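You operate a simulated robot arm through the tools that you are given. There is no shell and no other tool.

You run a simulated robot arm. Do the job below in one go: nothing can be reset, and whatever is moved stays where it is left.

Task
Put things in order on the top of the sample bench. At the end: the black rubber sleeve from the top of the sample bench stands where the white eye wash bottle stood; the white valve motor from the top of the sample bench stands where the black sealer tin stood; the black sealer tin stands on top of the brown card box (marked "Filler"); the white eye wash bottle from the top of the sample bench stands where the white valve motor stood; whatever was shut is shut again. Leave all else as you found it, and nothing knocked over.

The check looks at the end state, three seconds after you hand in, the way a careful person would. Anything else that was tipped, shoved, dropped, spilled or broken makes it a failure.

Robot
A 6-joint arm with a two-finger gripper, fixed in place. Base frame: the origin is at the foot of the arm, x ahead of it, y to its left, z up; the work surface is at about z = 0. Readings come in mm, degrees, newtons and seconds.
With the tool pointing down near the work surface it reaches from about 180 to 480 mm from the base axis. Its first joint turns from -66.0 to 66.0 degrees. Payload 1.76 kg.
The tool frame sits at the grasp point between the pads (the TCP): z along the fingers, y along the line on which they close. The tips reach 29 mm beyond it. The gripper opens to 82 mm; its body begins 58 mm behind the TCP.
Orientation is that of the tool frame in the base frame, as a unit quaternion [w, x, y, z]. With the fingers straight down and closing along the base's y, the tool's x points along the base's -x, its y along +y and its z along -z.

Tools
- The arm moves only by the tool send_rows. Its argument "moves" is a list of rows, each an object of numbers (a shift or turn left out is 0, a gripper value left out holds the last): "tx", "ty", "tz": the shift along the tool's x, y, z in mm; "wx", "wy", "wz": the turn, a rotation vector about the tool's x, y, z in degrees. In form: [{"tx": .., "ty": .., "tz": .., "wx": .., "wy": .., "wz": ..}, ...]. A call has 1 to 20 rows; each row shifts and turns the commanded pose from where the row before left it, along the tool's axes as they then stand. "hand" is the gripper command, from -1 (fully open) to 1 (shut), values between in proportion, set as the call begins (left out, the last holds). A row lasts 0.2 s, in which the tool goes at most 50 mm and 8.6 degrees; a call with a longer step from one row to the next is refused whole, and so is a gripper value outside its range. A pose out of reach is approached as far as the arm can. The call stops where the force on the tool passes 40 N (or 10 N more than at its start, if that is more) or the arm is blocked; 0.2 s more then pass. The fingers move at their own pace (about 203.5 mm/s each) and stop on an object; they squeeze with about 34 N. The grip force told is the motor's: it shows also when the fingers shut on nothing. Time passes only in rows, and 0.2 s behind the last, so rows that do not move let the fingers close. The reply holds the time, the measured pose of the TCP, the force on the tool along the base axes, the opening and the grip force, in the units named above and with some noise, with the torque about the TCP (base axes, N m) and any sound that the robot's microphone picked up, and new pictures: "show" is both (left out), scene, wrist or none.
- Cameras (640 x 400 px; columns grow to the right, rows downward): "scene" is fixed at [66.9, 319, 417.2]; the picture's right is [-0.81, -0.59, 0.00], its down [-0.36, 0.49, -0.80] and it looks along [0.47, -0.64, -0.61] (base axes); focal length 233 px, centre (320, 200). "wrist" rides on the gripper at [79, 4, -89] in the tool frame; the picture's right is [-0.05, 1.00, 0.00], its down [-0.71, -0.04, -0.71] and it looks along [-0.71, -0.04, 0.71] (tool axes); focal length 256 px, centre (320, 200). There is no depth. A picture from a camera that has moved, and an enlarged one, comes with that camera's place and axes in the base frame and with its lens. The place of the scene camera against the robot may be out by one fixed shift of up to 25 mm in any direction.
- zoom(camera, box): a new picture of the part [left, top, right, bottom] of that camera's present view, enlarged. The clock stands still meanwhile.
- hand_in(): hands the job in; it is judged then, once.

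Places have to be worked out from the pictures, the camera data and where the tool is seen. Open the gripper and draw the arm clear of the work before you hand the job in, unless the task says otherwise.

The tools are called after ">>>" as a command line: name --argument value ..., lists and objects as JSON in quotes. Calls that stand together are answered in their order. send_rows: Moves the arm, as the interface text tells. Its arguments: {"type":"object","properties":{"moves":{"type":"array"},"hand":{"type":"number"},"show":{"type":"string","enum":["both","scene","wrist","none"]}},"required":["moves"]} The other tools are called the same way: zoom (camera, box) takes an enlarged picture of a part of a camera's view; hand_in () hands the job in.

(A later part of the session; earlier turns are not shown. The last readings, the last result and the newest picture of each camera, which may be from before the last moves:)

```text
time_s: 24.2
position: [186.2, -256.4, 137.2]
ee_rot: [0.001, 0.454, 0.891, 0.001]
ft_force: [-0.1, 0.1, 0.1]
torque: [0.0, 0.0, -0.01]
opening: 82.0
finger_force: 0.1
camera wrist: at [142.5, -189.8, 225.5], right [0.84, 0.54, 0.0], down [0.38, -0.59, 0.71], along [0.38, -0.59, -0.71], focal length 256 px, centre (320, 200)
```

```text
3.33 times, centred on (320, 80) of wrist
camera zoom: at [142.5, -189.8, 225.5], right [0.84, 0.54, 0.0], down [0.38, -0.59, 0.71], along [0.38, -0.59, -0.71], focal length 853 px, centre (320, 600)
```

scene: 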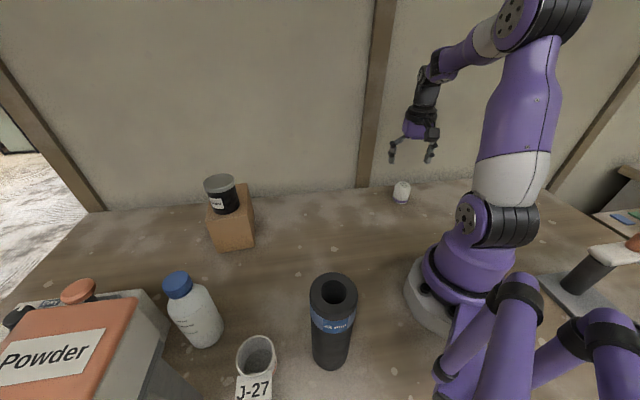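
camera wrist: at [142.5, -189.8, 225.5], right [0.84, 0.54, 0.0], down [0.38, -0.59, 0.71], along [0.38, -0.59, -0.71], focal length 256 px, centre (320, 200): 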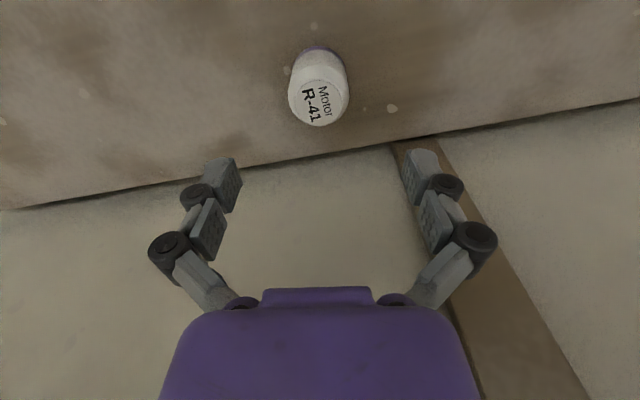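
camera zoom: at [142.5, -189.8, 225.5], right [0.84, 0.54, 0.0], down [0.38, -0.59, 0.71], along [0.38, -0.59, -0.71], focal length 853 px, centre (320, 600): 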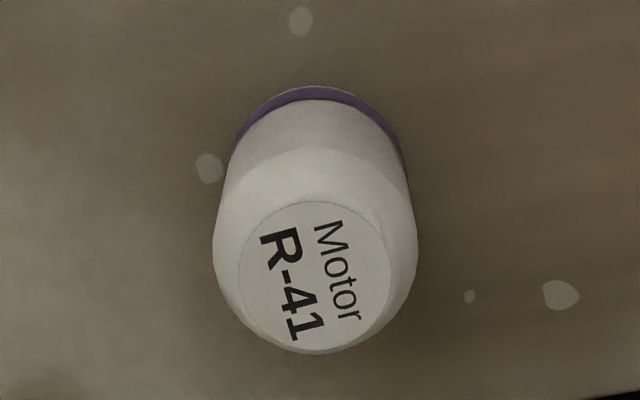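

Motor refined to about (183.5, -254.5), H about 57 mm, D about 43 mm. I correct by 3 mm, descend with open fingers and check alignment.

>>> send_rows --moves '[{"tx": 3.1, "ty": -1.1}, {"tz": 30}, {"tz": 30}, {"tz": 25}, {"tz": 14}, {}]' --hand -1

>>> zoom --camera "wrist" --box '[200, 60, 440, 260]'

```text
time_s: 25.6
position: [183.1, -252.2, 37.6]
ee_rot: [0.0, 0.454, 0.891, 0.001]
ft_force: [0.4, 0.4, 0.2]
torque: [0.02, 0.0, 0.02]
opening: 82.1
finger_force: 0.1
camera wrist: at [138.9, -186.0, 126.5], right [0.84, 0.54, 0.0], down [0.38, -0.59, 0.71], along [0.38, -0.59, -0.71], focal length 256 px, centre (320, 200)
```

scene: 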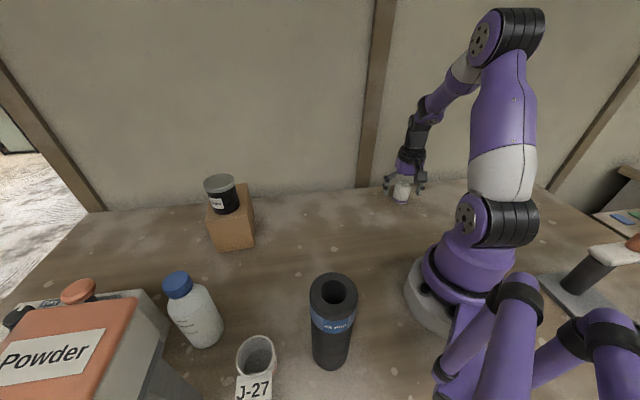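
wrist: 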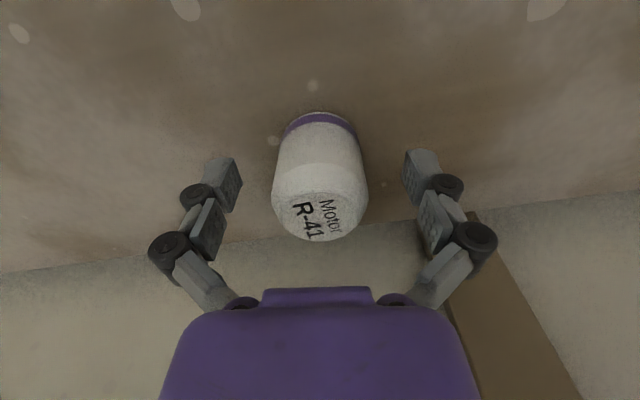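

```text
2.00 times, centred on (320, 160) of wrist
camera zoom: at [138.9, -186.0, 126.5], right [0.84, 0.54, 0.0], down [0.38, -0.59, 0.71], along [0.38, -0.59, -0.71], focal length 512 px, centre (320, 280)
```

zoom: 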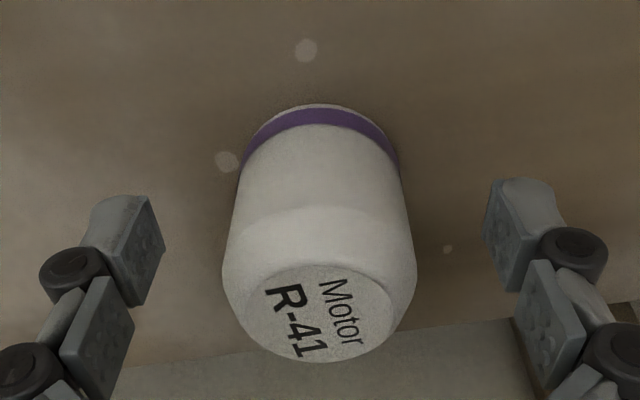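

The motor lies about 3 mm beyond the TCP. I nudge forward, then close.

>>> send_rows --moves '[{"tx": -2.8}, {}]' --hand -1 --show "none"

>>> send_rows --moves '[{}, {}, {}, {}]' --hand 1

```text
time_s: 26.2
position: [184.7, -254.6, 37.9]
ee_rot: [0.0, 0.453, 0.891, 0.0]
ft_force: [0.0, -0.1, -0.1]
torque: [0.01, -0.02, 0.01]
opening: 82.0
finger_force: 0.0
```

```text
time_s: 27.2
position: [184.3, -255.1, 39.0]
ee_rot: [0.001, 0.453, 0.891, -0.001]
ft_force: [-0.2, -4.6, 10.3]
torque: [-0.03, -0.17, -0.09]
opening: 41.8
finger_force: 34.0
camera wrist: at [140.5, -189.2, 127.2], right [0.84, 0.54, 0.0], down [0.38, -0.59, 0.71], along [0.39, -0.59, -0.71], focal length 256 px, centre (320, 200)
```

scene: 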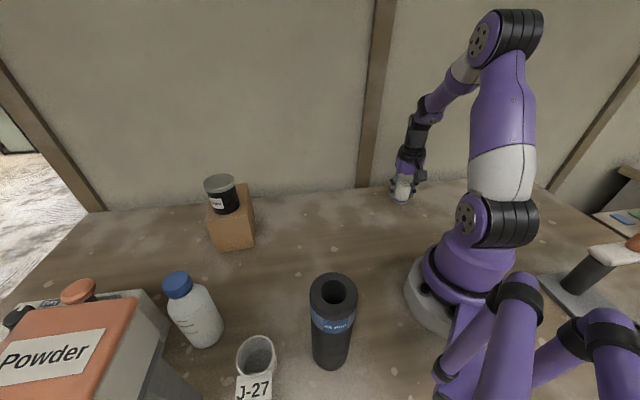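
wrist: 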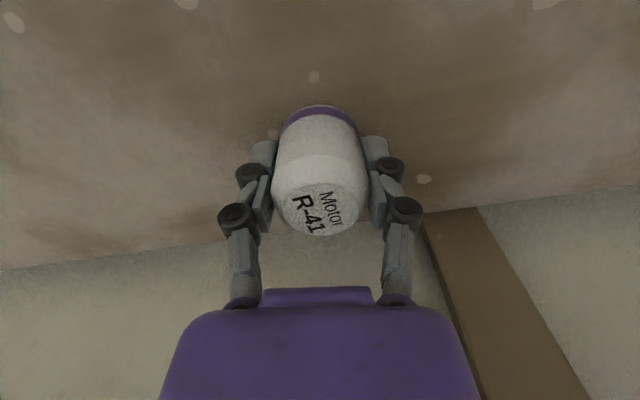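

The motor is gripped at 41.8 mm with its centre at about (184.3, -255.1), which I record as the bottle's target. I lift it and swing over toward the tin's old spot at (269, 169).

>>> send_rows --moves '[{"tz": -10}, {"tz": -30}, {"tz": -40}, {"tz": -40}, {"tz": -41}, {}]'

```text
time_s: 28.6
position: [183.3, -254.2, 199.2]
ee_rot: [0.0, 0.454, 0.891, -0.001]
ft_force: [-0.2, 0.1, 0.5]
torque: [-0.02, 0.02, 0.0]
opening: 41.6
finger_force: 34.2
camera wrist: at [140.5, -188.2, 289.1], right [0.84, 0.54, 0.0], down [0.38, -0.59, 0.71], along [0.38, -0.59, -0.71], focal length 256 px, centre (320, 200)
```

scene: 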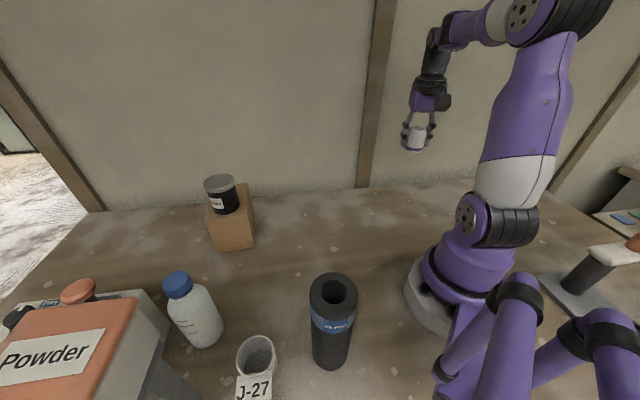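
wrist: 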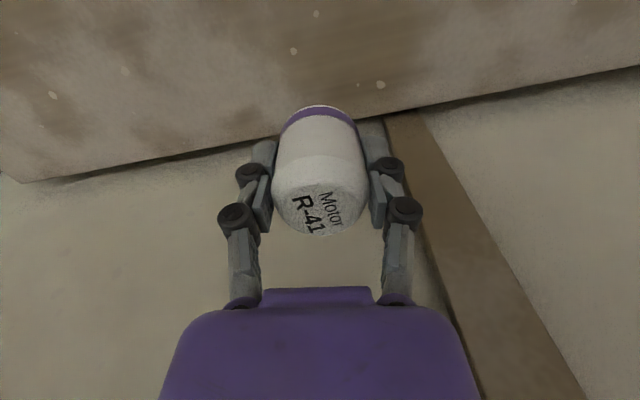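

The motor is held upright. I carry it across in four translate-and-turn segments to above the tin's old spot.

>>> send_rows --moves '[{"tx": 24.4, "ty": 26.5}, {"tx": 24.4, "ty": 26.5}, {"tx": 24.4, "ty": 26.5}, {"wz": -7.17}, {"wz": -7.17}, {"wz": -7.16}, {"tx": 13, "ty": 33.6}, {"tx": 13, "ty": 33.6}, {"tx": 13, "ty": 33.6}, {"wz": -7.17}, {"wz": -7.17}, {"wz": -7.16}]' --show "scene"

>>> send_rows --moves '[{"tx": -0.2, "ty": 36}, {"tx": -0.2, "ty": 36}, {"tx": -0.2, "ty": 36}, {"wz": -7.17}, {"wz": -7.17}, {"wz": -7.16}, {"tx": -13.4, "ty": 33.5}, {"tx": -13.4, "ty": 33.5}, {"tx": -13.4, "ty": 33.5}, {"wz": -7.17}, {"wz": -7.17}, {"wz": -7.16}, {}, {}]'

```text
time_s: 31.2
position: [227.2, -44.4, 199.6]
ee_rot: [0.0, 0.095, 0.996, 0.0]
ft_force: [0.4, 0.3, -1.0]
torque: [-0.01, -0.02, -0.03]
opening: 41.5
finger_force: 33.9
```

scene: 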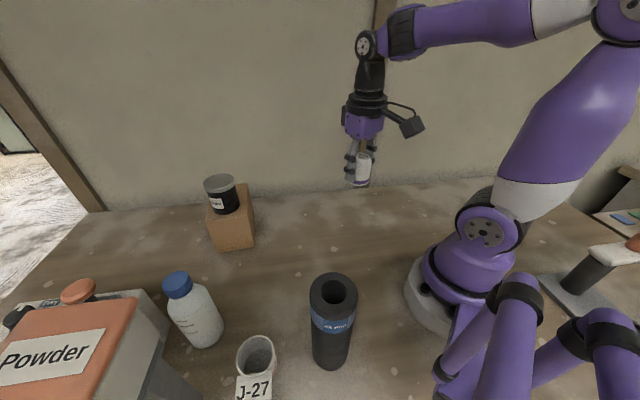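

```text
time_s: 34.2
position: [267.6, 167.8, 198.7]
ee_rot: [-0.001, -0.276, 0.961, 0.0]
ft_force: [0.3, -0.8, -0.4]
torque: [0.04, 0.02, 0.03]
opening: 41.4
finger_force: 33.8
camera wrist: at [199.0, 129.1, 287.5], right [-0.48, 0.87, 0.0], down [0.62, 0.34, 0.71], along [0.62, 0.34, -0.71], focal length 256 px, centre (320, 200)
```

scene: 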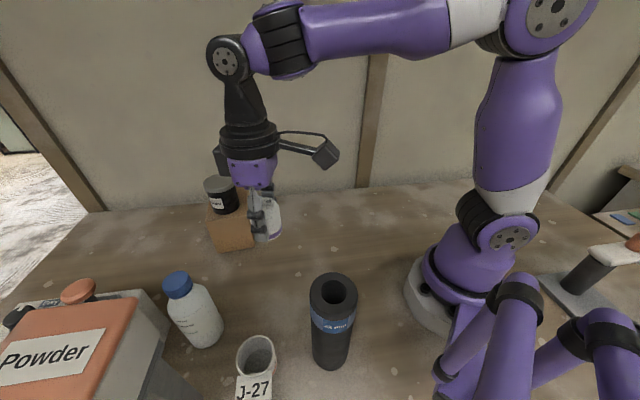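
wrist: 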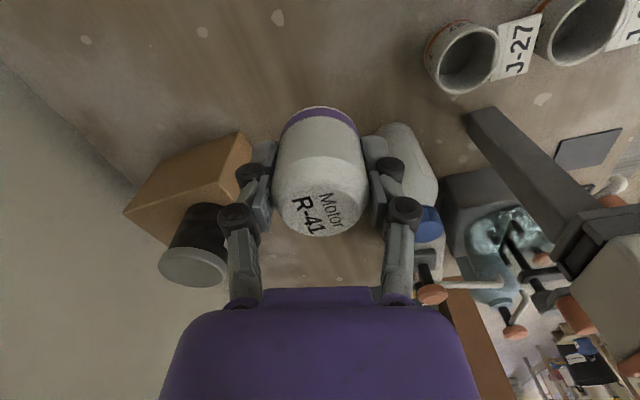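

I'm above the old tin spot at (267.6, 167.8). I trim by 2 mm and lower to just above the bench.

>>> send_rows --moves '[{"tx": -1.8, "ty": 0.3}, {"tz": 40}, {"tz": 40}, {"tz": 40}, {"tz": 25}, {"tz": 8}, {}]'

```text
time_s: 35.8
position: [269.9, 168.3, 46.1]
ee_rot: [0.001, -0.275, 0.961, 0.0]
ft_force: [-0.6, 0.3, -0.9]
torque: [0.01, 0.02, 0.01]
opening: 41.5
finger_force: 33.6
camera wrist: at [200.4, 129.6, 134.8], right [-0.48, 0.88, 0.0], down [0.62, 0.34, 0.71], along [0.62, 0.34, -0.71], focal length 256 px, centre (320, 200)
```

scene: 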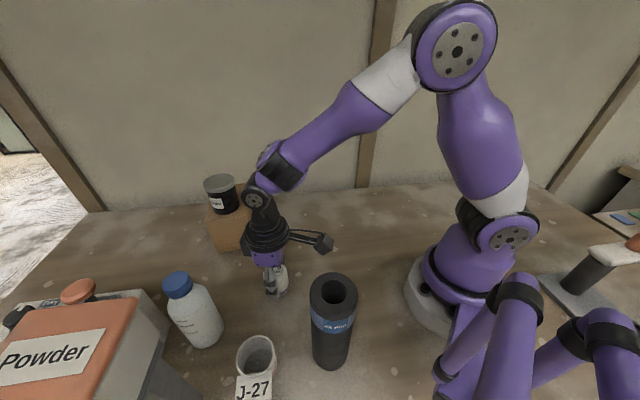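
wrist: 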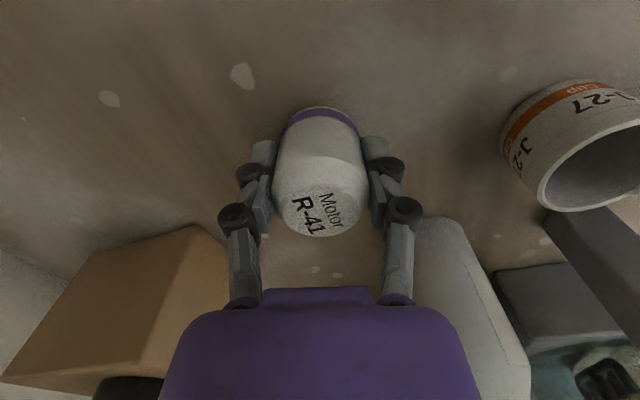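

I'm about 8 mm above the bench and well placed. I lower gently to contact.

>>> send_rows --moves '[{"tz": 3}, {"tz": 2.5}, {}]' --show "none"

>>> send_rows --moves '[{"tz": 1.2}, {}]' --show "none"

>>> send_rows --moves '[{"tz": 1.0}, {}]' --show "none"

```text
time_s: 36.6
position: [270.2, 167.9, 40.3]
ee_rot: [0.0, -0.276, 0.961, 0.0]
ft_force: [0.1, -0.4, -0.7]
torque: [0.07, 0.01, 0.02]
opening: 41.6
finger_force: 33.3
```

```text
time_s: 37.2
position: [269.7, 168.5, 38.0]
ee_rot: [-0.001, -0.276, 0.961, 0.001]
ft_force: [-0.4, 0.5, -1.3]
torque: [-0.02, -0.01, -0.04]
opening: 41.6
finger_force: 33.2
```

```text
time_s: 37.8
position: [270.2, 169.6, 38.7]
ee_rot: [0.0, -0.276, 0.961, 0.0]
ft_force: [-3.1, -3.3, 15.4]
torque: [0.07, 0.07, 0.03]
opening: 41.7
finger_force: 34.0
```

Contact now reads about 15 N, so the motor stands on the bench. I release it.

>>> send_rows --moves '[{}, {}, {}]' --hand -1

```text
time_s: 38.6
position: [270.5, 168.6, 37.9]
ee_rot: [0.0, -0.276, 0.961, -0.001]
ft_force: [0.5, -0.1, -0.6]
torque: [0.03, -0.04, 0.01]
opening: 82.1
finger_force: 0.0
camera wrist: at [200.4, 130.4, 126.8], right [-0.48, 0.88, 0.0], down [0.62, 0.34, 0.71], along [0.62, 0.34, -0.71], focal length 256 px, centre (320, 200)
```

scene: 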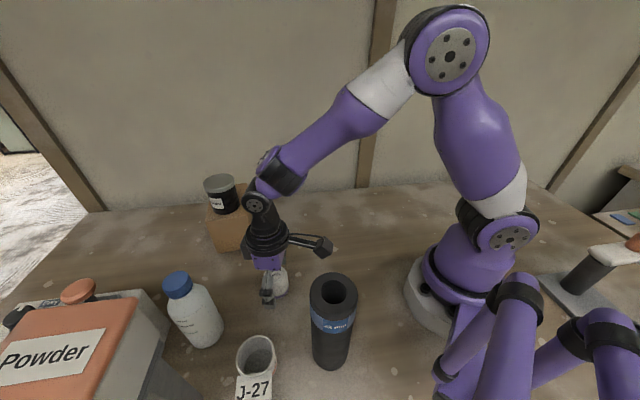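
wrist: 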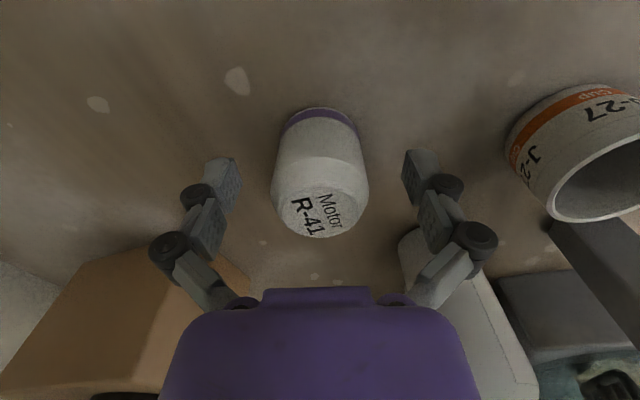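

The motor stands at about (270, 169). I rise straight up, then move to where I can view the bottle and its surroundings.

>>> send_rows --moves '[{"tz": -20}, {"tz": -40}, {"tz": -45}, {"tz": -45}, {"tz": -42}, {"tx": 12.4, "ty": 30.7}, {"tx": 12.4, "ty": 30.7}, {"wz": -6}, {"wz": -6}, {}]' --hand -1

>>> zoom --camera "wrist" --box '[220, 60, 480, 260]'

>>> zoom --camera "scene" --box '[140, 220, 340, 380]'

```text
time_s: 40.8
position: [214.9, 208.8, 229.0]
ee_rot: [0.0, -0.375, 0.927, 0.001]
ft_force: [0.5, 0.7, -0.9]
torque: [-0.01, 0.03, -0.02]
opening: 82.2
finger_force: 0.0
camera wrist: at [155.4, 156.0, 318.2], right [-0.66, 0.75, 0.0], down [0.53, 0.46, 0.71], along [0.53, 0.46, -0.71], focal length 256 px, centre (320, 200)
```

scene: 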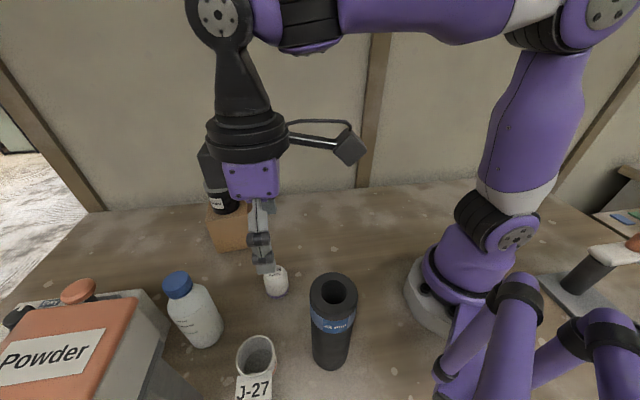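
wrist: 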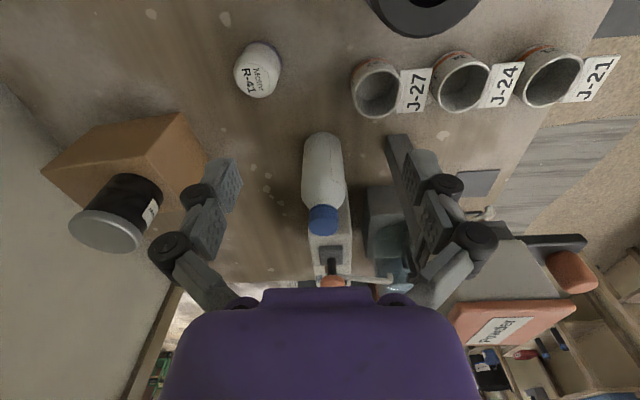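

```text
2.00 times, centred on (350, 160) of wrist
camera zoom: at [155.4, 156.0, 318.2], right [-0.66, 0.75, 0.0], down [0.53, 0.46, 0.71], along [0.53, 0.46, -0.71], focal length 512 px, centre (260, 280)
```

zoom: 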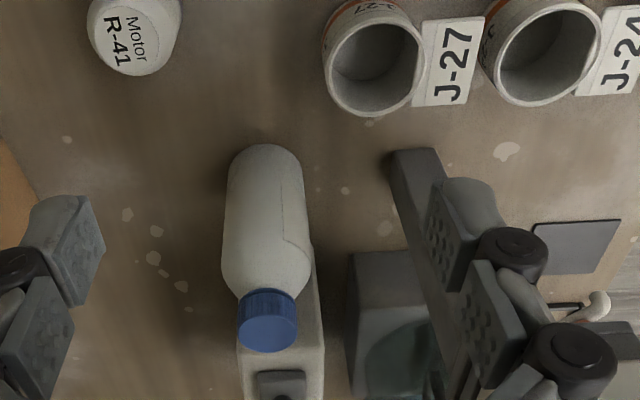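

```text
2.50 times, centred on (240, 300) of scene
camera zoom: at [66.8, 319.0, 417.2], right [-0.81, -0.59, 0.0], down [-0.36, 0.49, -0.8], along [0.47, -0.64, -0.61], focal length 582 px, centre (520, -50)
```

zoom: 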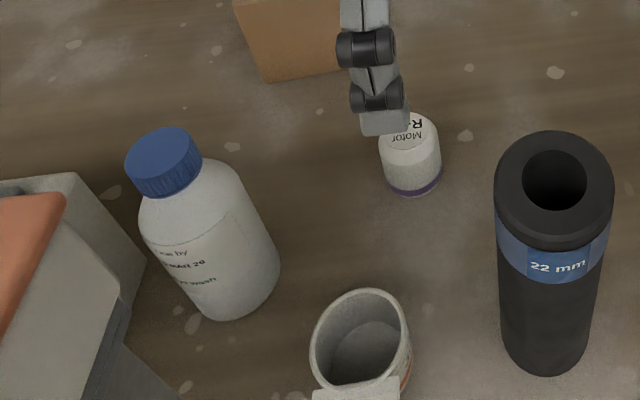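

The motor stands well in the tin's old spot. The bottle centre is about (312, 298.5) with D about 54 mm and H about 145 mm. A white box lies close behind it, so I move to view the bottle from its side and check the gaps before grasping.

>>> send_rows --moves '[{"tx": -18.5, "ty": -36}, {"tx": -18.5, "ty": -36}, {"tx": -18.5, "ty": -36}, {"wz": -7.67}, {"wz": -7.67}, {"wz": -7.67}, {"wz": -7.67}, {"wz": -7.67}, {"wz": -7.67}, {}]'

>>> zoom --camera "wrist" --box '[200, 40, 460, 240]'

```text
time_s: 43.0
position: [332.2, 168.3, 229.9]
ee_rot: [-0.001, 0.708, -0.706, 0.0]
ft_force: [0.0, -0.7, 0.4]
torque: [0.0, 0.0, 0.02]
opening: 82.2
finger_force: 0.0
camera wrist: at [327.0, 89.3, 319.0], right [-1.0, 0.05, 0.0], down [0.04, 0.71, 0.71], along [0.04, 0.71, -0.71], focal length 256 px, centre (320, 200)
```

scene: 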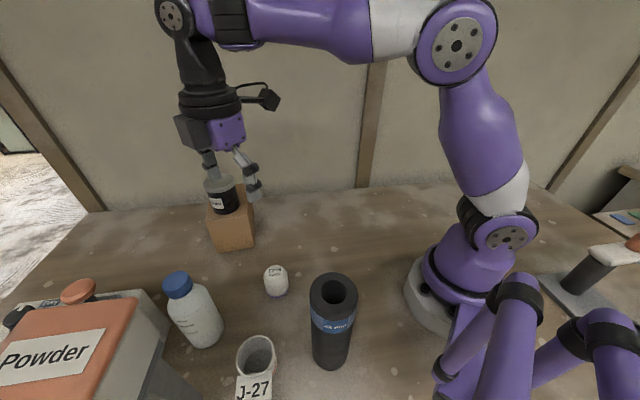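
wrist: 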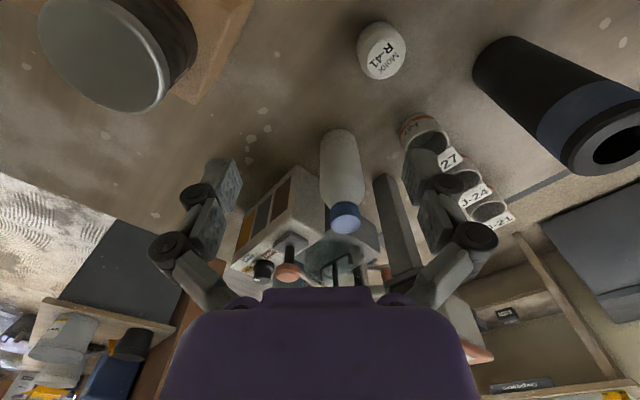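

```text
2.00 times, centred on (330, 140) of wrist
camera zoom: at [327.0, 89.3, 319.0], right [-1.0, 0.05, 0.0], down [0.04, 0.71, 0.71], along [0.04, 0.71, -0.71], focal length 512 px, centre (300, 320)
```

zoom: 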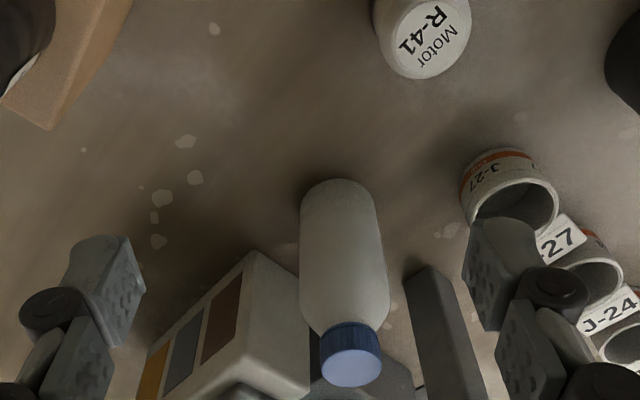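

I enlarge further to understand the geometry of the white box beside the bottle.

>>> zoom --camera "wrist" --box '[230, 150, 400, 290]'

>>> zoom --camera "scene" --box '[60, 250, 240, 400]'

```text
2.86 times, centred on (315, 220) of wrist
camera zoom: at [327.0, 89.3, 319.0], right [-1.0, 0.05, 0.0], down [0.04, 0.71, 0.71], along [0.04, 0.71, -0.71], focal length 731 px, centre (334, 143)
```

zoom: 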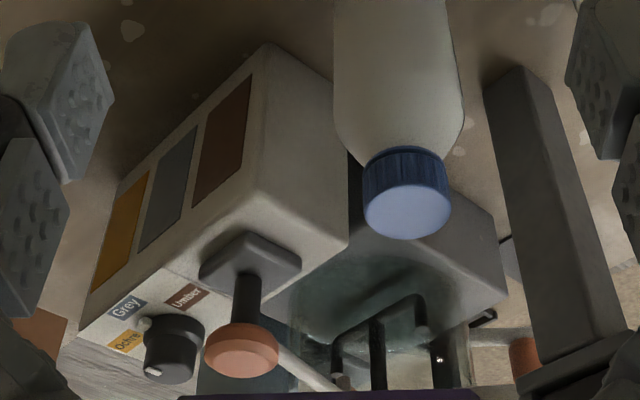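

```text
2.67 times, centred on (150, 325) of scene
camera zoom: at [66.9, 319.0, 417.2], right [-0.81, -0.59, 0.0], down [-0.36, 0.49, -0.8], along [0.47, -0.64, -0.61], focal length 621 px, centre (773, -133)
```

zoom: 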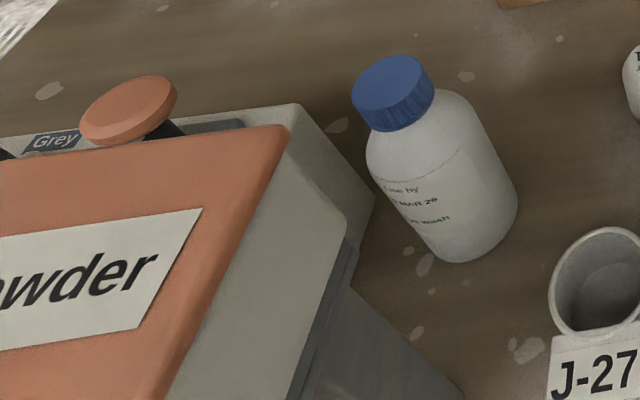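

The white box (top z about 106) is about 40 mm behind the bottle, and a vertical post at about (244, 361) carries the Powder hopper to the left. I need the hopper's overhang before committing the gripper there, so I'll tilt the tool for a nearly horizontal look from a safe spot.

>>> send_rows --moves '[{"tx": -11, "ty": 38}, {"tx": -11, "ty": 38}, {"wy": -8}, {"wy": -8}, {"wy": -8}, {"wy": -8}, {"wy": -8}, {}]'

>>> zoom --camera "wrist" --box '[160, 60, 560, 300]'

```text
time_s: 44.8
position: [255.9, 190.7, 230.3]
ee_rot: [-0.242, 0.665, -0.664, -0.243]
ft_force: [0.1, -0.7, -0.5]
torque: [-0.02, 0.02, 0.0]
opening: 81.9
finger_force: 0.1
camera wrist: at [250.5, 72.1, 246.5], right [-1.0, 0.04, 0.03], down [0.04, 0.08, 1.0], along [0.04, 1.0, -0.09], focal length 256 px, centre (320, 200)
```

scene: 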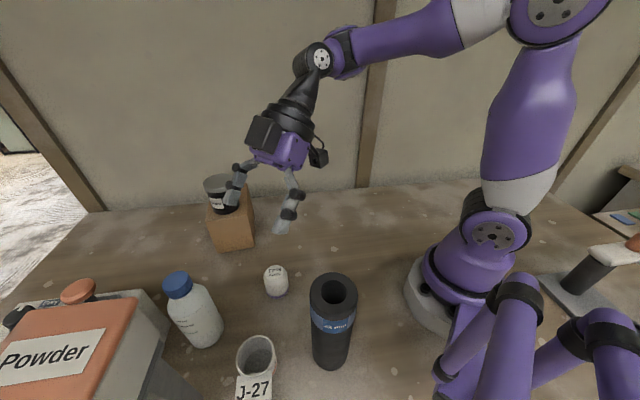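
wrist: 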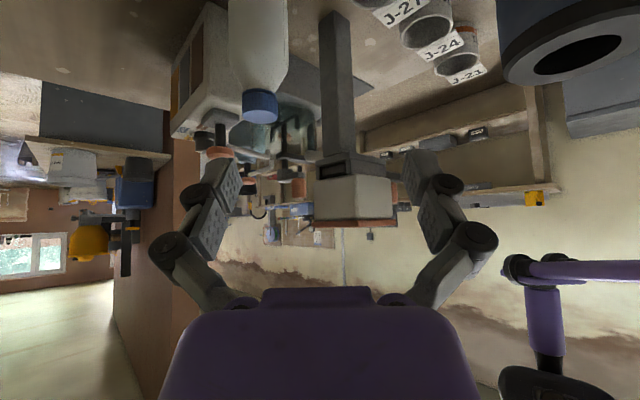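

```text
1.60 times, centred on (360, 180) of wrist
camera zoom: at [250.5, 72.1, 246.5], right [-1.0, 0.04, 0.03], down [0.04, 0.08, 1.0], along [0.04, 1.0, -0.09], focal length 410 px, centre (256, 232)
```

zoom: 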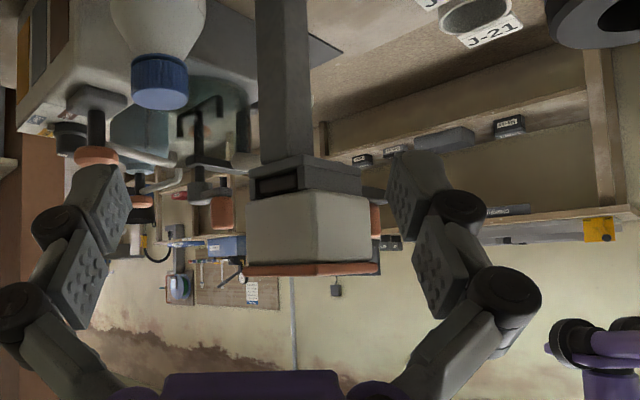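

Now I know the hopper: x up to about 268, y from about 327, z from about 180, with the bottle H about 147 mm. A yaw of 90° with the tool leaning 15° toward −y keeps the gripper well clear of the hopper. I set that pose at y about 212, lower to z about 98 and look before approaching.

>>> send_rows --moves '[{"wy": 8.33}, {"wy": 8.33}, {"wy": 8.34}, {"tx": 3.4, "ty": -13.85, "tz": 33.3}, {"tx": 3.4, "ty": -13.85, "tz": 33.3}, {"tx": 3.4, "ty": -13.85, "tz": 33.3}, {"tx": 3.4, "ty": -13.85, "tz": 33.3}, {}]' --hand -1

>>> zoom --camera "wrist" --box '[180, 60, 460, 300]'

```text
time_s: 46.6
position: [310.4, 211.8, 95.1]
ee_rot: [-0.093, 0.701, -0.701, -0.093]
ft_force: [-0.4, -0.3, -0.6]
torque: [0.02, -0.02, 0.02]
opening: 82.0
finger_force: 0.0
camera wrist: at [306.8, 111.5, 159.9], right [-1.0, 0.05, 0.01], down [0.04, 0.5, 0.87], along [0.04, 0.86, -0.5], focal length 256 px, centre (320, 200)
```

scene: 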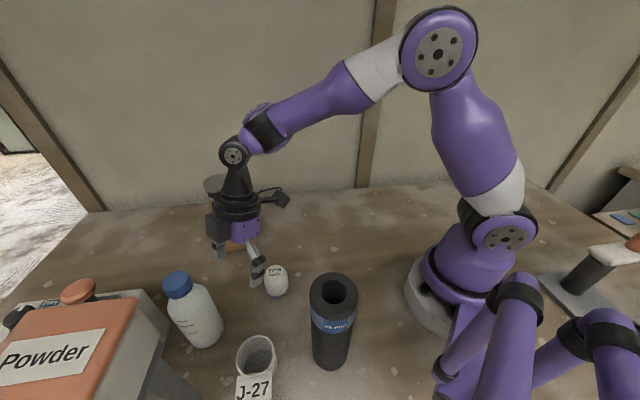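
wrist: 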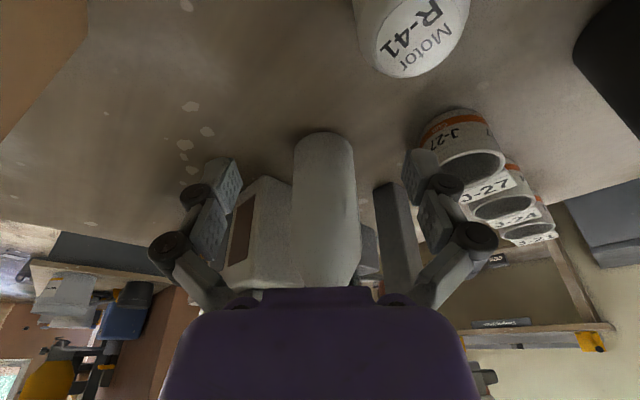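

```text
1.67 times, centred on (320, 180) of wrist
camera zoom: at [306.8, 111.5, 159.9], right [-1.0, 0.05, 0.01], down [0.04, 0.5, 0.87], along [0.04, 0.86, -0.5], focal length 427 px, centre (320, 233)
```

zoom: 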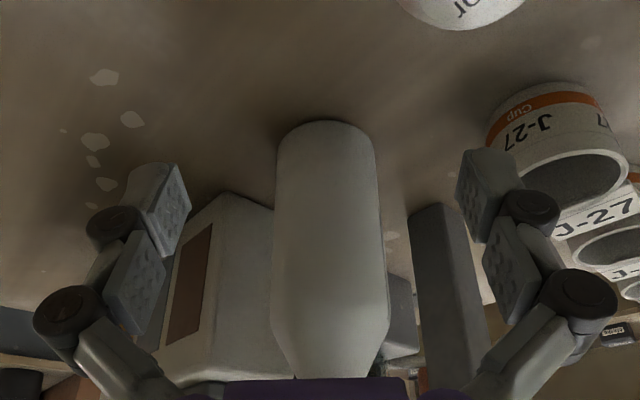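

The bottle is centred between the fingers in x at about 311. I advance along +y with the fingers straddling it, first most of the way, then check.

>>> send_rows --moves '[{"tx": -19.5, "ty": -0.2, "tz": 4.2}, {"tx": -19.5, "ty": -0.2, "tz": 4.2}, {"tx": -19.5, "ty": -0.2, "tz": 4.2}, {}]' --hand -1

>>> zoom --camera "scene" --box '[120, 180, 320, 360]'

```text
time_s: 47.6
position: [310.0, 270.7, 99.1]
ee_rot: [-0.092, 0.701, -0.701, -0.093]
ft_force: [-0.5, 0.1, 0.8]
torque: [0.0, 0.03, 0.02]
opening: 81.8
finger_force: 0.1
camera wrist: at [306.1, 170.6, 164.5], right [-1.0, 0.05, 0.01], down [0.04, 0.5, 0.87], along [0.04, 0.87, -0.5], focal length 256 px, centre (320, 200)
```

scene: 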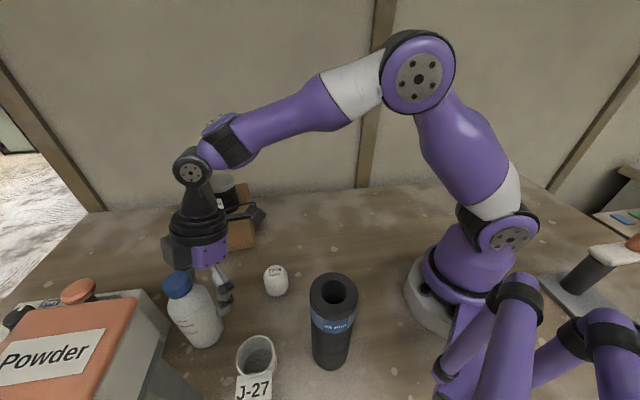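
wrist: 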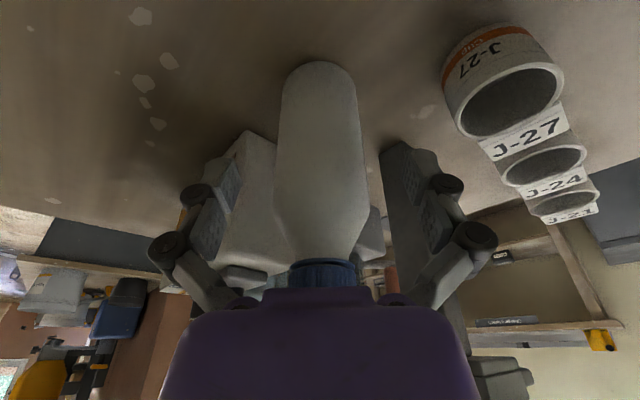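

```text
2.22 times, centred on (220, 270) of scene
camera zoom: at [66.8, 319.0, 417.2], right [-0.81, -0.59, 0.0], down [-0.36, 0.49, -0.8], along [0.47, -0.64, -0.61], focal length 518 px, centre (542, 44)
```

zoom: 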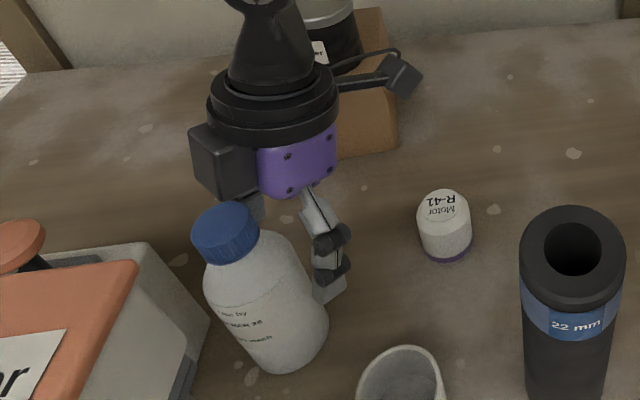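

The alignment is good and the palm clears the cap. I advance the last 28 mm.

>>> send_rows --moves '[{"tx": -13.5, "ty": -0.3, "tz": 3.9}, {"tx": -13.5, "ty": -0.2, "tz": 3.9}, {}]' --hand -1

>>> zoom --camera "scene" --box '[100, 180, 300, 360]'

```text
time_s: 48.4
position: [310.5, 300.3, 99.9]
ee_rot: [-0.092, 0.702, -0.7, -0.092]
ft_force: [-0.5, -0.5, 0.0]
torque: [0.02, 0.0, 0.0]
opening: 82.1
finger_force: 0.1
camera wrist: at [306.1, 199.8, 164.3], right [-1.0, 0.05, 0.01], down [0.04, 0.5, 0.87], along [0.04, 0.87, -0.5], focal length 256 px, centre (320, 200)
```

scene: 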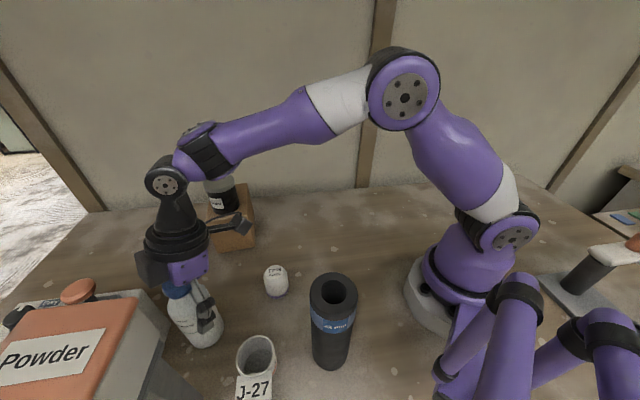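
wrist: 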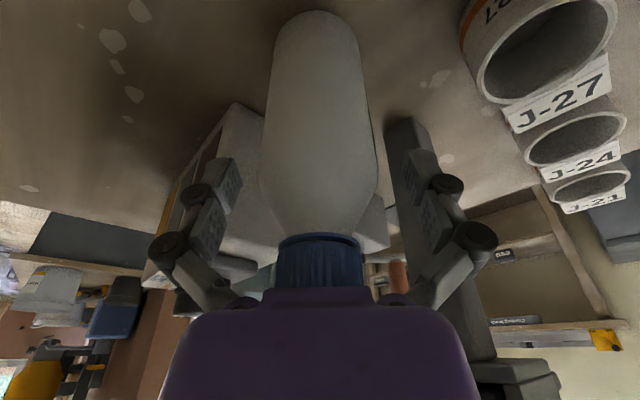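

```text
2.22 times, centred on (200, 270) of scene
camera zoom: at [66.8, 319.0, 417.2], right [-0.81, -0.59, 0.0], down [-0.36, 0.49, -0.8], along [0.47, -0.64, -0.61], focal length 518 px, centre (587, 44)
```

zoom: 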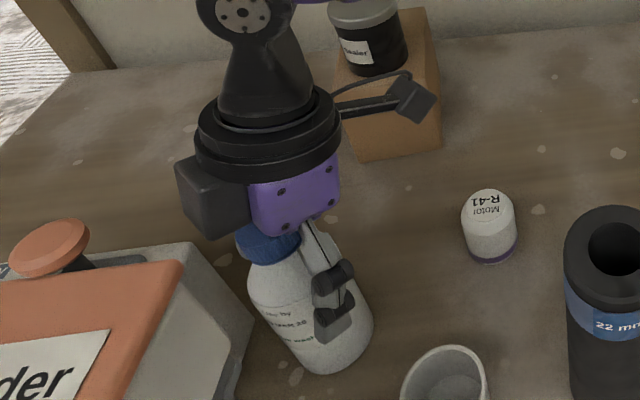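

The fingers straddle the bottle body at about z 72–116, and the palm clears the cap. I close the gripper.

>>> send_rows --moves '[{}, {}, {}, {}]' --hand 1

```text
time_s: 49.4
position: [311.1, 300.5, 100.1]
ee_rot: [-0.094, 0.702, -0.7, -0.092]
ft_force: [1.3, 0.2, 22.7]
torque: [-0.02, -0.09, -0.01]
opening: 52.6
finger_force: 34.0
camera wrist: at [306.5, 199.9, 165.2], right [-1.0, 0.05, 0.01], down [0.04, 0.5, 0.87], along [0.04, 0.87, -0.5], focal length 256 px, centre (320, 200)
```

scene: 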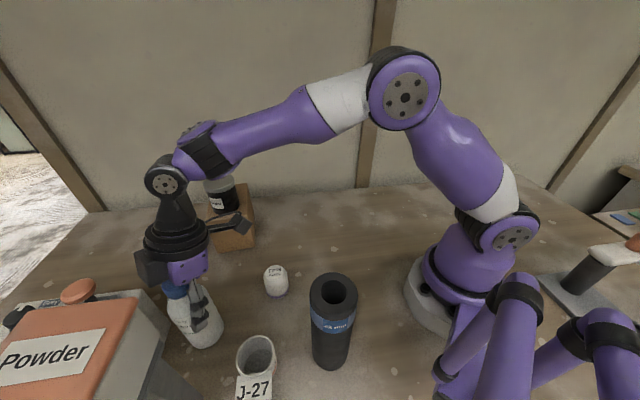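
wrist: 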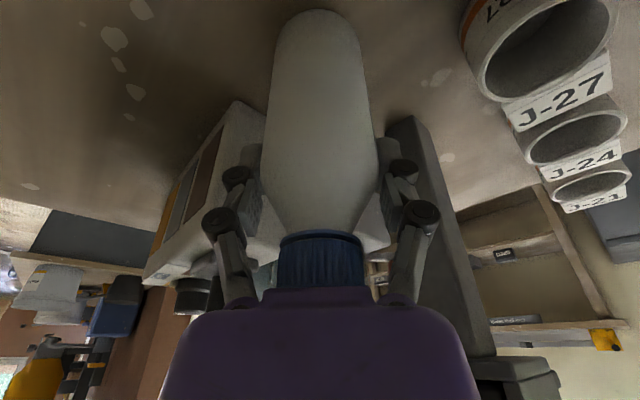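

The bottle is gripped at 52.6 mm. I lift it straight up a little to check the hold.

>>> send_rows --moves '[{"tx": -1.3, "tz": -4.83}, {"tx": -2.6, "tz": -9.66}, {"tx": -2.6, "tz": -9.66}, {}]'

>>> zoom --camera "scene" --box '[100, 200, 300, 380]'

```text
time_s: 50.4
position: [309.8, 301.4, 124.4]
ee_rot: [-0.092, 0.701, -0.701, -0.092]
ft_force: [-0.3, -1.1, -2.6]
torque: [-0.02, 0.0, 0.02]
opening: 52.9
finger_force: 33.7
camera wrist: at [306.6, 200.1, 190.4], right [-1.0, 0.05, 0.01], down [0.04, 0.5, 0.87], along [0.04, 0.86, -0.5], focal length 256 px, centre (320, 200)
```

scene: 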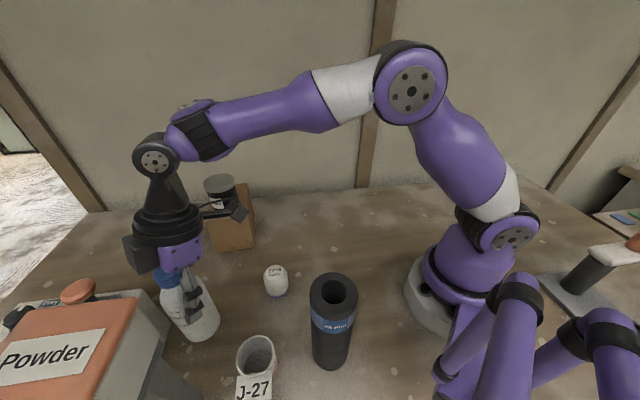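
wrist: 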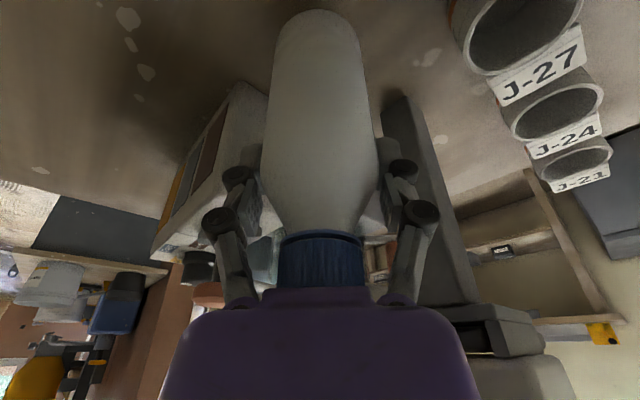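

```text
2.22 times, centred on (200, 290) of scene
camera zoom: at [66.9, 319.0, 417.2], right [-0.81, -0.59, 0.0], down [-0.36, 0.49, -0.8], along [0.47, -0.64, -0.61], focal length 518 px, centre (587, 0)
```

zoom: 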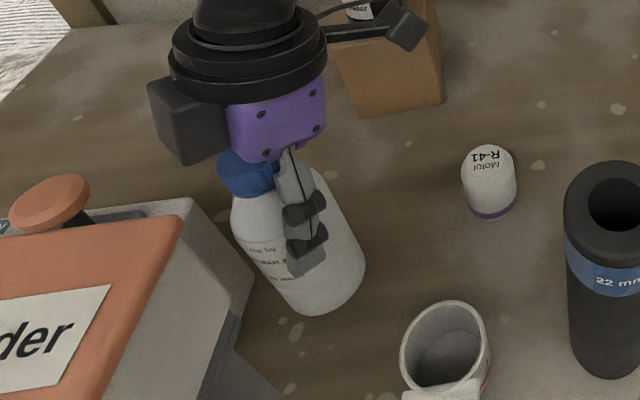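

The bottle is held upright with its bottom about 24 mm up. I back away from the hopper along −y while rising, then yaw about the vertical to keep it upright and move toward the centre of the bench.

>>> send_rows --moves '[{"tx": 22.2, "tz": -26.6}, {"tx": 22.2, "tz": -26.6}, {"tx": 22.2, "tz": -26.6}, {"wx": 2.07, "wz": 7.73}, {"wx": 2.07, "wz": 7.73}, {"wx": 2.07, "wz": 7.73}, {"wx": 2.07, "wz": 7.73}, {"wx": 2.07, "wz": 7.73}, {"wx": 2.07, "wz": 7.73}, {"tx": 26.4, "ty": -13.2, "tz": -12.25}, {"tx": 26.4, "ty": -13.2, "tz": -12.25}, {"tx": 26.4, "ty": -13.2, "tz": -12.25}, {"tx": 26.4, "ty": -13.2, "tz": -12.25}, {}]'

```text
time_s: 53.4
position: [261.1, 100.8, 204.1]
ee_rot: [0.123, -0.355, 0.926, 0.047]
ft_force: [-0.7, 0.2, -3.3]
torque: [0.01, 0.01, -0.04]
opening: 52.9
finger_force: 34.2
camera wrist: at [183.8, 36.3, 269.8], right [-0.63, 0.78, 0.01], down [0.4, 0.31, 0.87], along [0.67, 0.55, -0.5], focal length 256 px, centre (320, 200)
```

scene: 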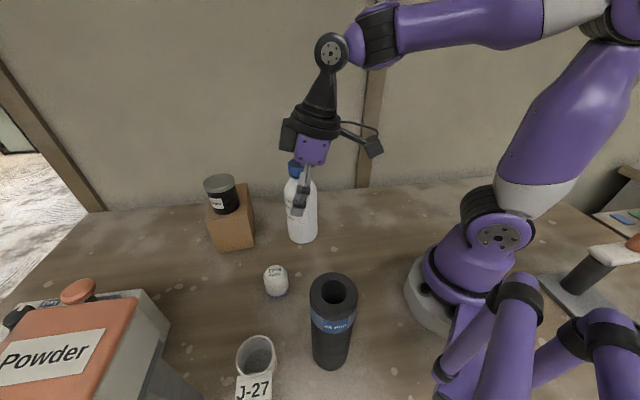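
wrist: 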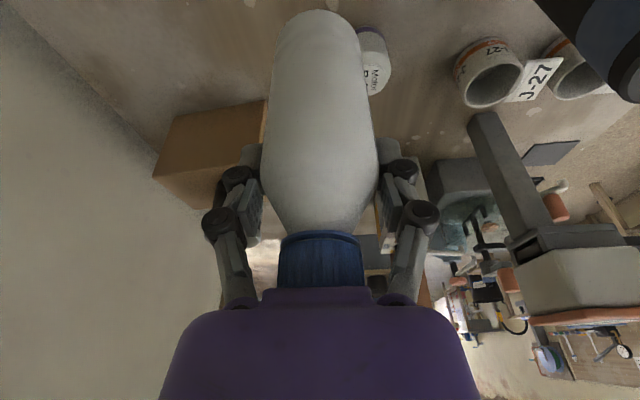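

The bottle is upright and clear. I continue the swing toward the motor's old spot at (184.3, -255.1).

>>> send_rows --moves '[{"wx": 2.07, "wz": 7.73}, {"wx": 2.07, "wz": 7.73}, {"wx": 2.07, "wz": 7.73}, {"wx": 2.07, "wz": 7.73}, {"tx": 14.8, "ty": -37.5, "tz": -4.0}, {"tx": 14.8, "ty": -37.5, "tz": -4.0}, {"tx": 14.8, "ty": -37.5, "tz": -4.0}, {"wx": 2.07, "wz": 7.73}, {"wx": 2.07, "wz": 7.73}, {"wx": 2.07, "wz": 7.73}, {"wx": 2.07, "wz": 7.73}]' --show "scene"

>>> send_rows --moves '[{"tx": -5, "ty": -29.9, "tz": 1.35}, {"tx": -5, "ty": -29.9, "tz": 1.35}, {"tx": -5, "ty": -29.9, "tz": 1.35}, {"tx": -5, "ty": -29.9, "tz": 1.35}, {"wx": 2.07, "wz": 7.73}, {"wx": 2.07, "wz": 7.73}, {"wx": 2.07, "wz": 7.73}, {"wx": 2.07, "wz": 7.73}, {}]'

```text
time_s: 55.8
position: [235.9, -20.3, 204.0]
ee_rot: [0.127, 0.19, 0.973, -0.025]
ft_force: [0.0, 0.4, -2.3]
torque: [0.02, -0.02, -0.01]
opening: 52.7
finger_force: 33.7
```

scene: 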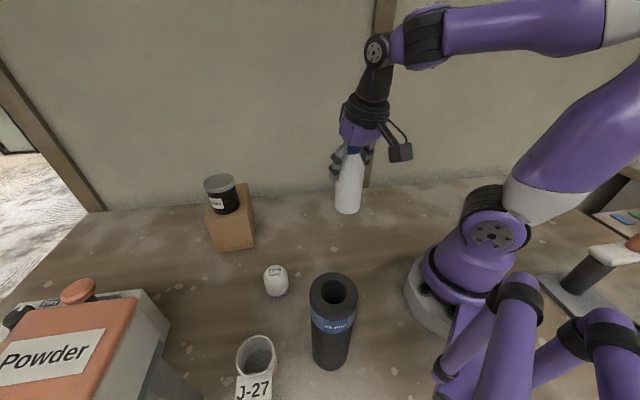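

```text
time_s: 57.8
position: [210.3, -138.6, 205.2]
ee_rot: [0.116, 0.45, 0.883, -0.059]
ft_force: [-0.1, 0.0, -3.0]
torque: [0.01, 0.0, 0.0]
opening: 52.6
finger_force: 33.9
camera wrist: at [155.1, -55.5, 270.5], right [0.84, 0.54, 0.01], down [0.26, -0.43, 0.87], along [0.48, -0.72, -0.5], focal length 256 px, centre (320, 200)
```

scene: 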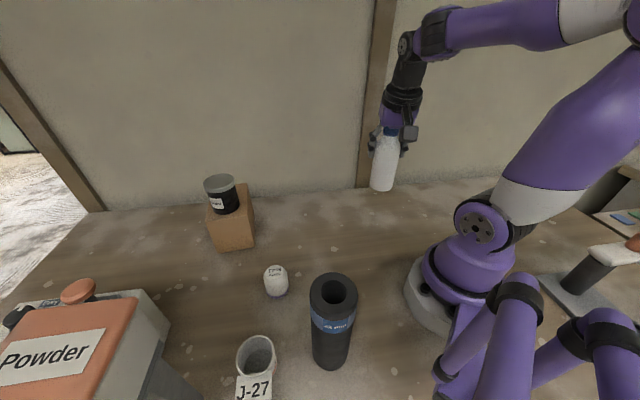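
wrist: 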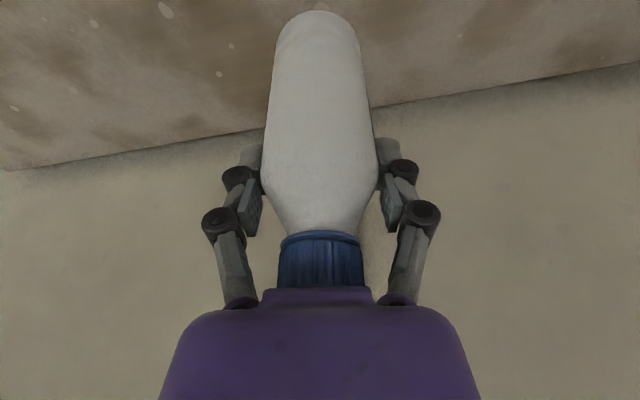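

Still upright, at (210, -139, 205). I move over the target, aiming TCP at (185.5, -256.7) to allow the 2 mm grasp offset, and descend to about 8 mm above the bench.

>>> send_rows --moves '[{"tx": -26.1, "ty": -29.8, "tz": 7}, {"tx": -26.1, "ty": -29.8, "tz": 7}, {"tx": -26, "ty": -29.9, "tz": 7}, {}, {"tx": 8.4, "tz": 31.2}, {"tx": 8.4, "tz": 31.2}, {"tx": 8.3, "tz": 31.2}, {}]'

>>> zoom --camera "scene" --box '[340, 110, 460, 220]'

```text
time_s: 59.6
position: [185.9, -256.3, 108.9]
ee_rot: [0.117, 0.449, 0.884, -0.06]
ft_force: [0.0, 1.1, -3.2]
torque: [-0.02, -0.02, 0.03]
opening: 52.7
finger_force: 34.2
camera wrist: at [130.2, -174.4, 174.3], right [0.84, 0.55, 0.01], down [0.26, -0.43, 0.87], along [0.48, -0.72, -0.5], focal length 256 px, centre (320, 200)
```

scene: 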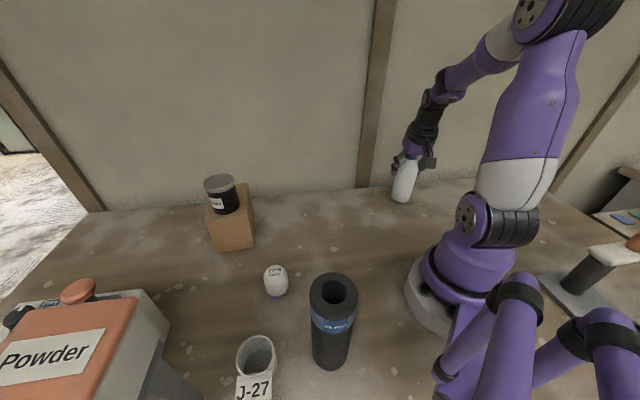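
wrist: 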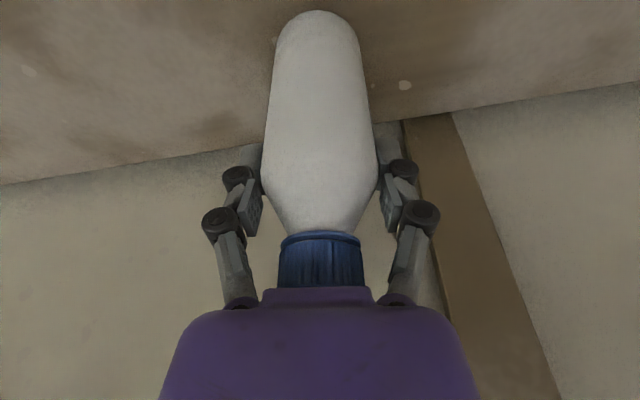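

```text
3.64 times, centred on (400, 165) of scene
camera zoom: at [66.9, 319.0, 417.2], right [-0.81, -0.59, 0.0], down [-0.36, 0.49, -0.8], along [0.47, -0.64, -0.61], focal length 847 px, centre (29, 327)
```

zoom: 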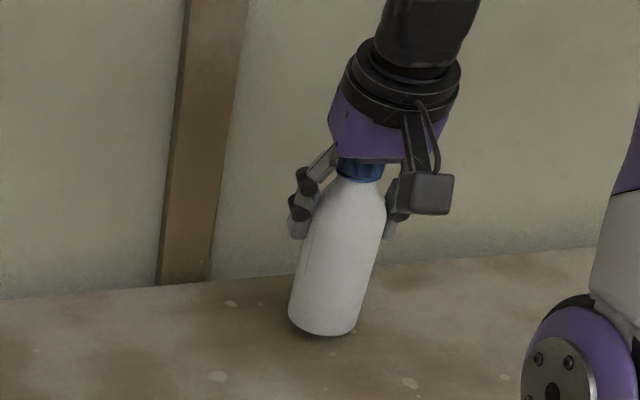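

The bottle hovers a few mm above the target. I lower gently in small steps until contact shows.

>>> send_rows --moves '[{"tx": 0.8, "tz": 3}, {"tx": 0.9, "tz": 3.4}, {}]' --show "none"

>>> send_rows --moves '[{"tx": 0.3, "tz": 1.2}, {}]' --show "none"

>>> send_rows --moves '[{"tx": 0.3, "tz": 1.0}, {}]' --show "none"

```text
time_s: 60.4
position: [184.9, -257.2, 101.8]
ee_rot: [0.116, 0.45, 0.883, -0.06]
ft_force: [1.0, -0.2, -3.1]
torque: [0.0, -0.01, 0.02]
opening: 52.7
finger_force: 34.1
```

```text
time_s: 61.0
position: [185.7, -257.1, 100.8]
ee_rot: [0.116, 0.45, 0.883, -0.059]
ft_force: [-0.2, 0.4, -2.9]
torque: [-0.02, 0.04, -0.02]
opening: 52.3
finger_force: 33.9
```

```text
time_s: 61.6
position: [185.8, -257.2, 101.5]
ee_rot: [0.117, 0.451, 0.883, -0.059]
ft_force: [-4.2, 4.8, 16.4]
torque: [0.21, 0.29, -0.02]
opening: 52.7
finger_force: 34.0
```

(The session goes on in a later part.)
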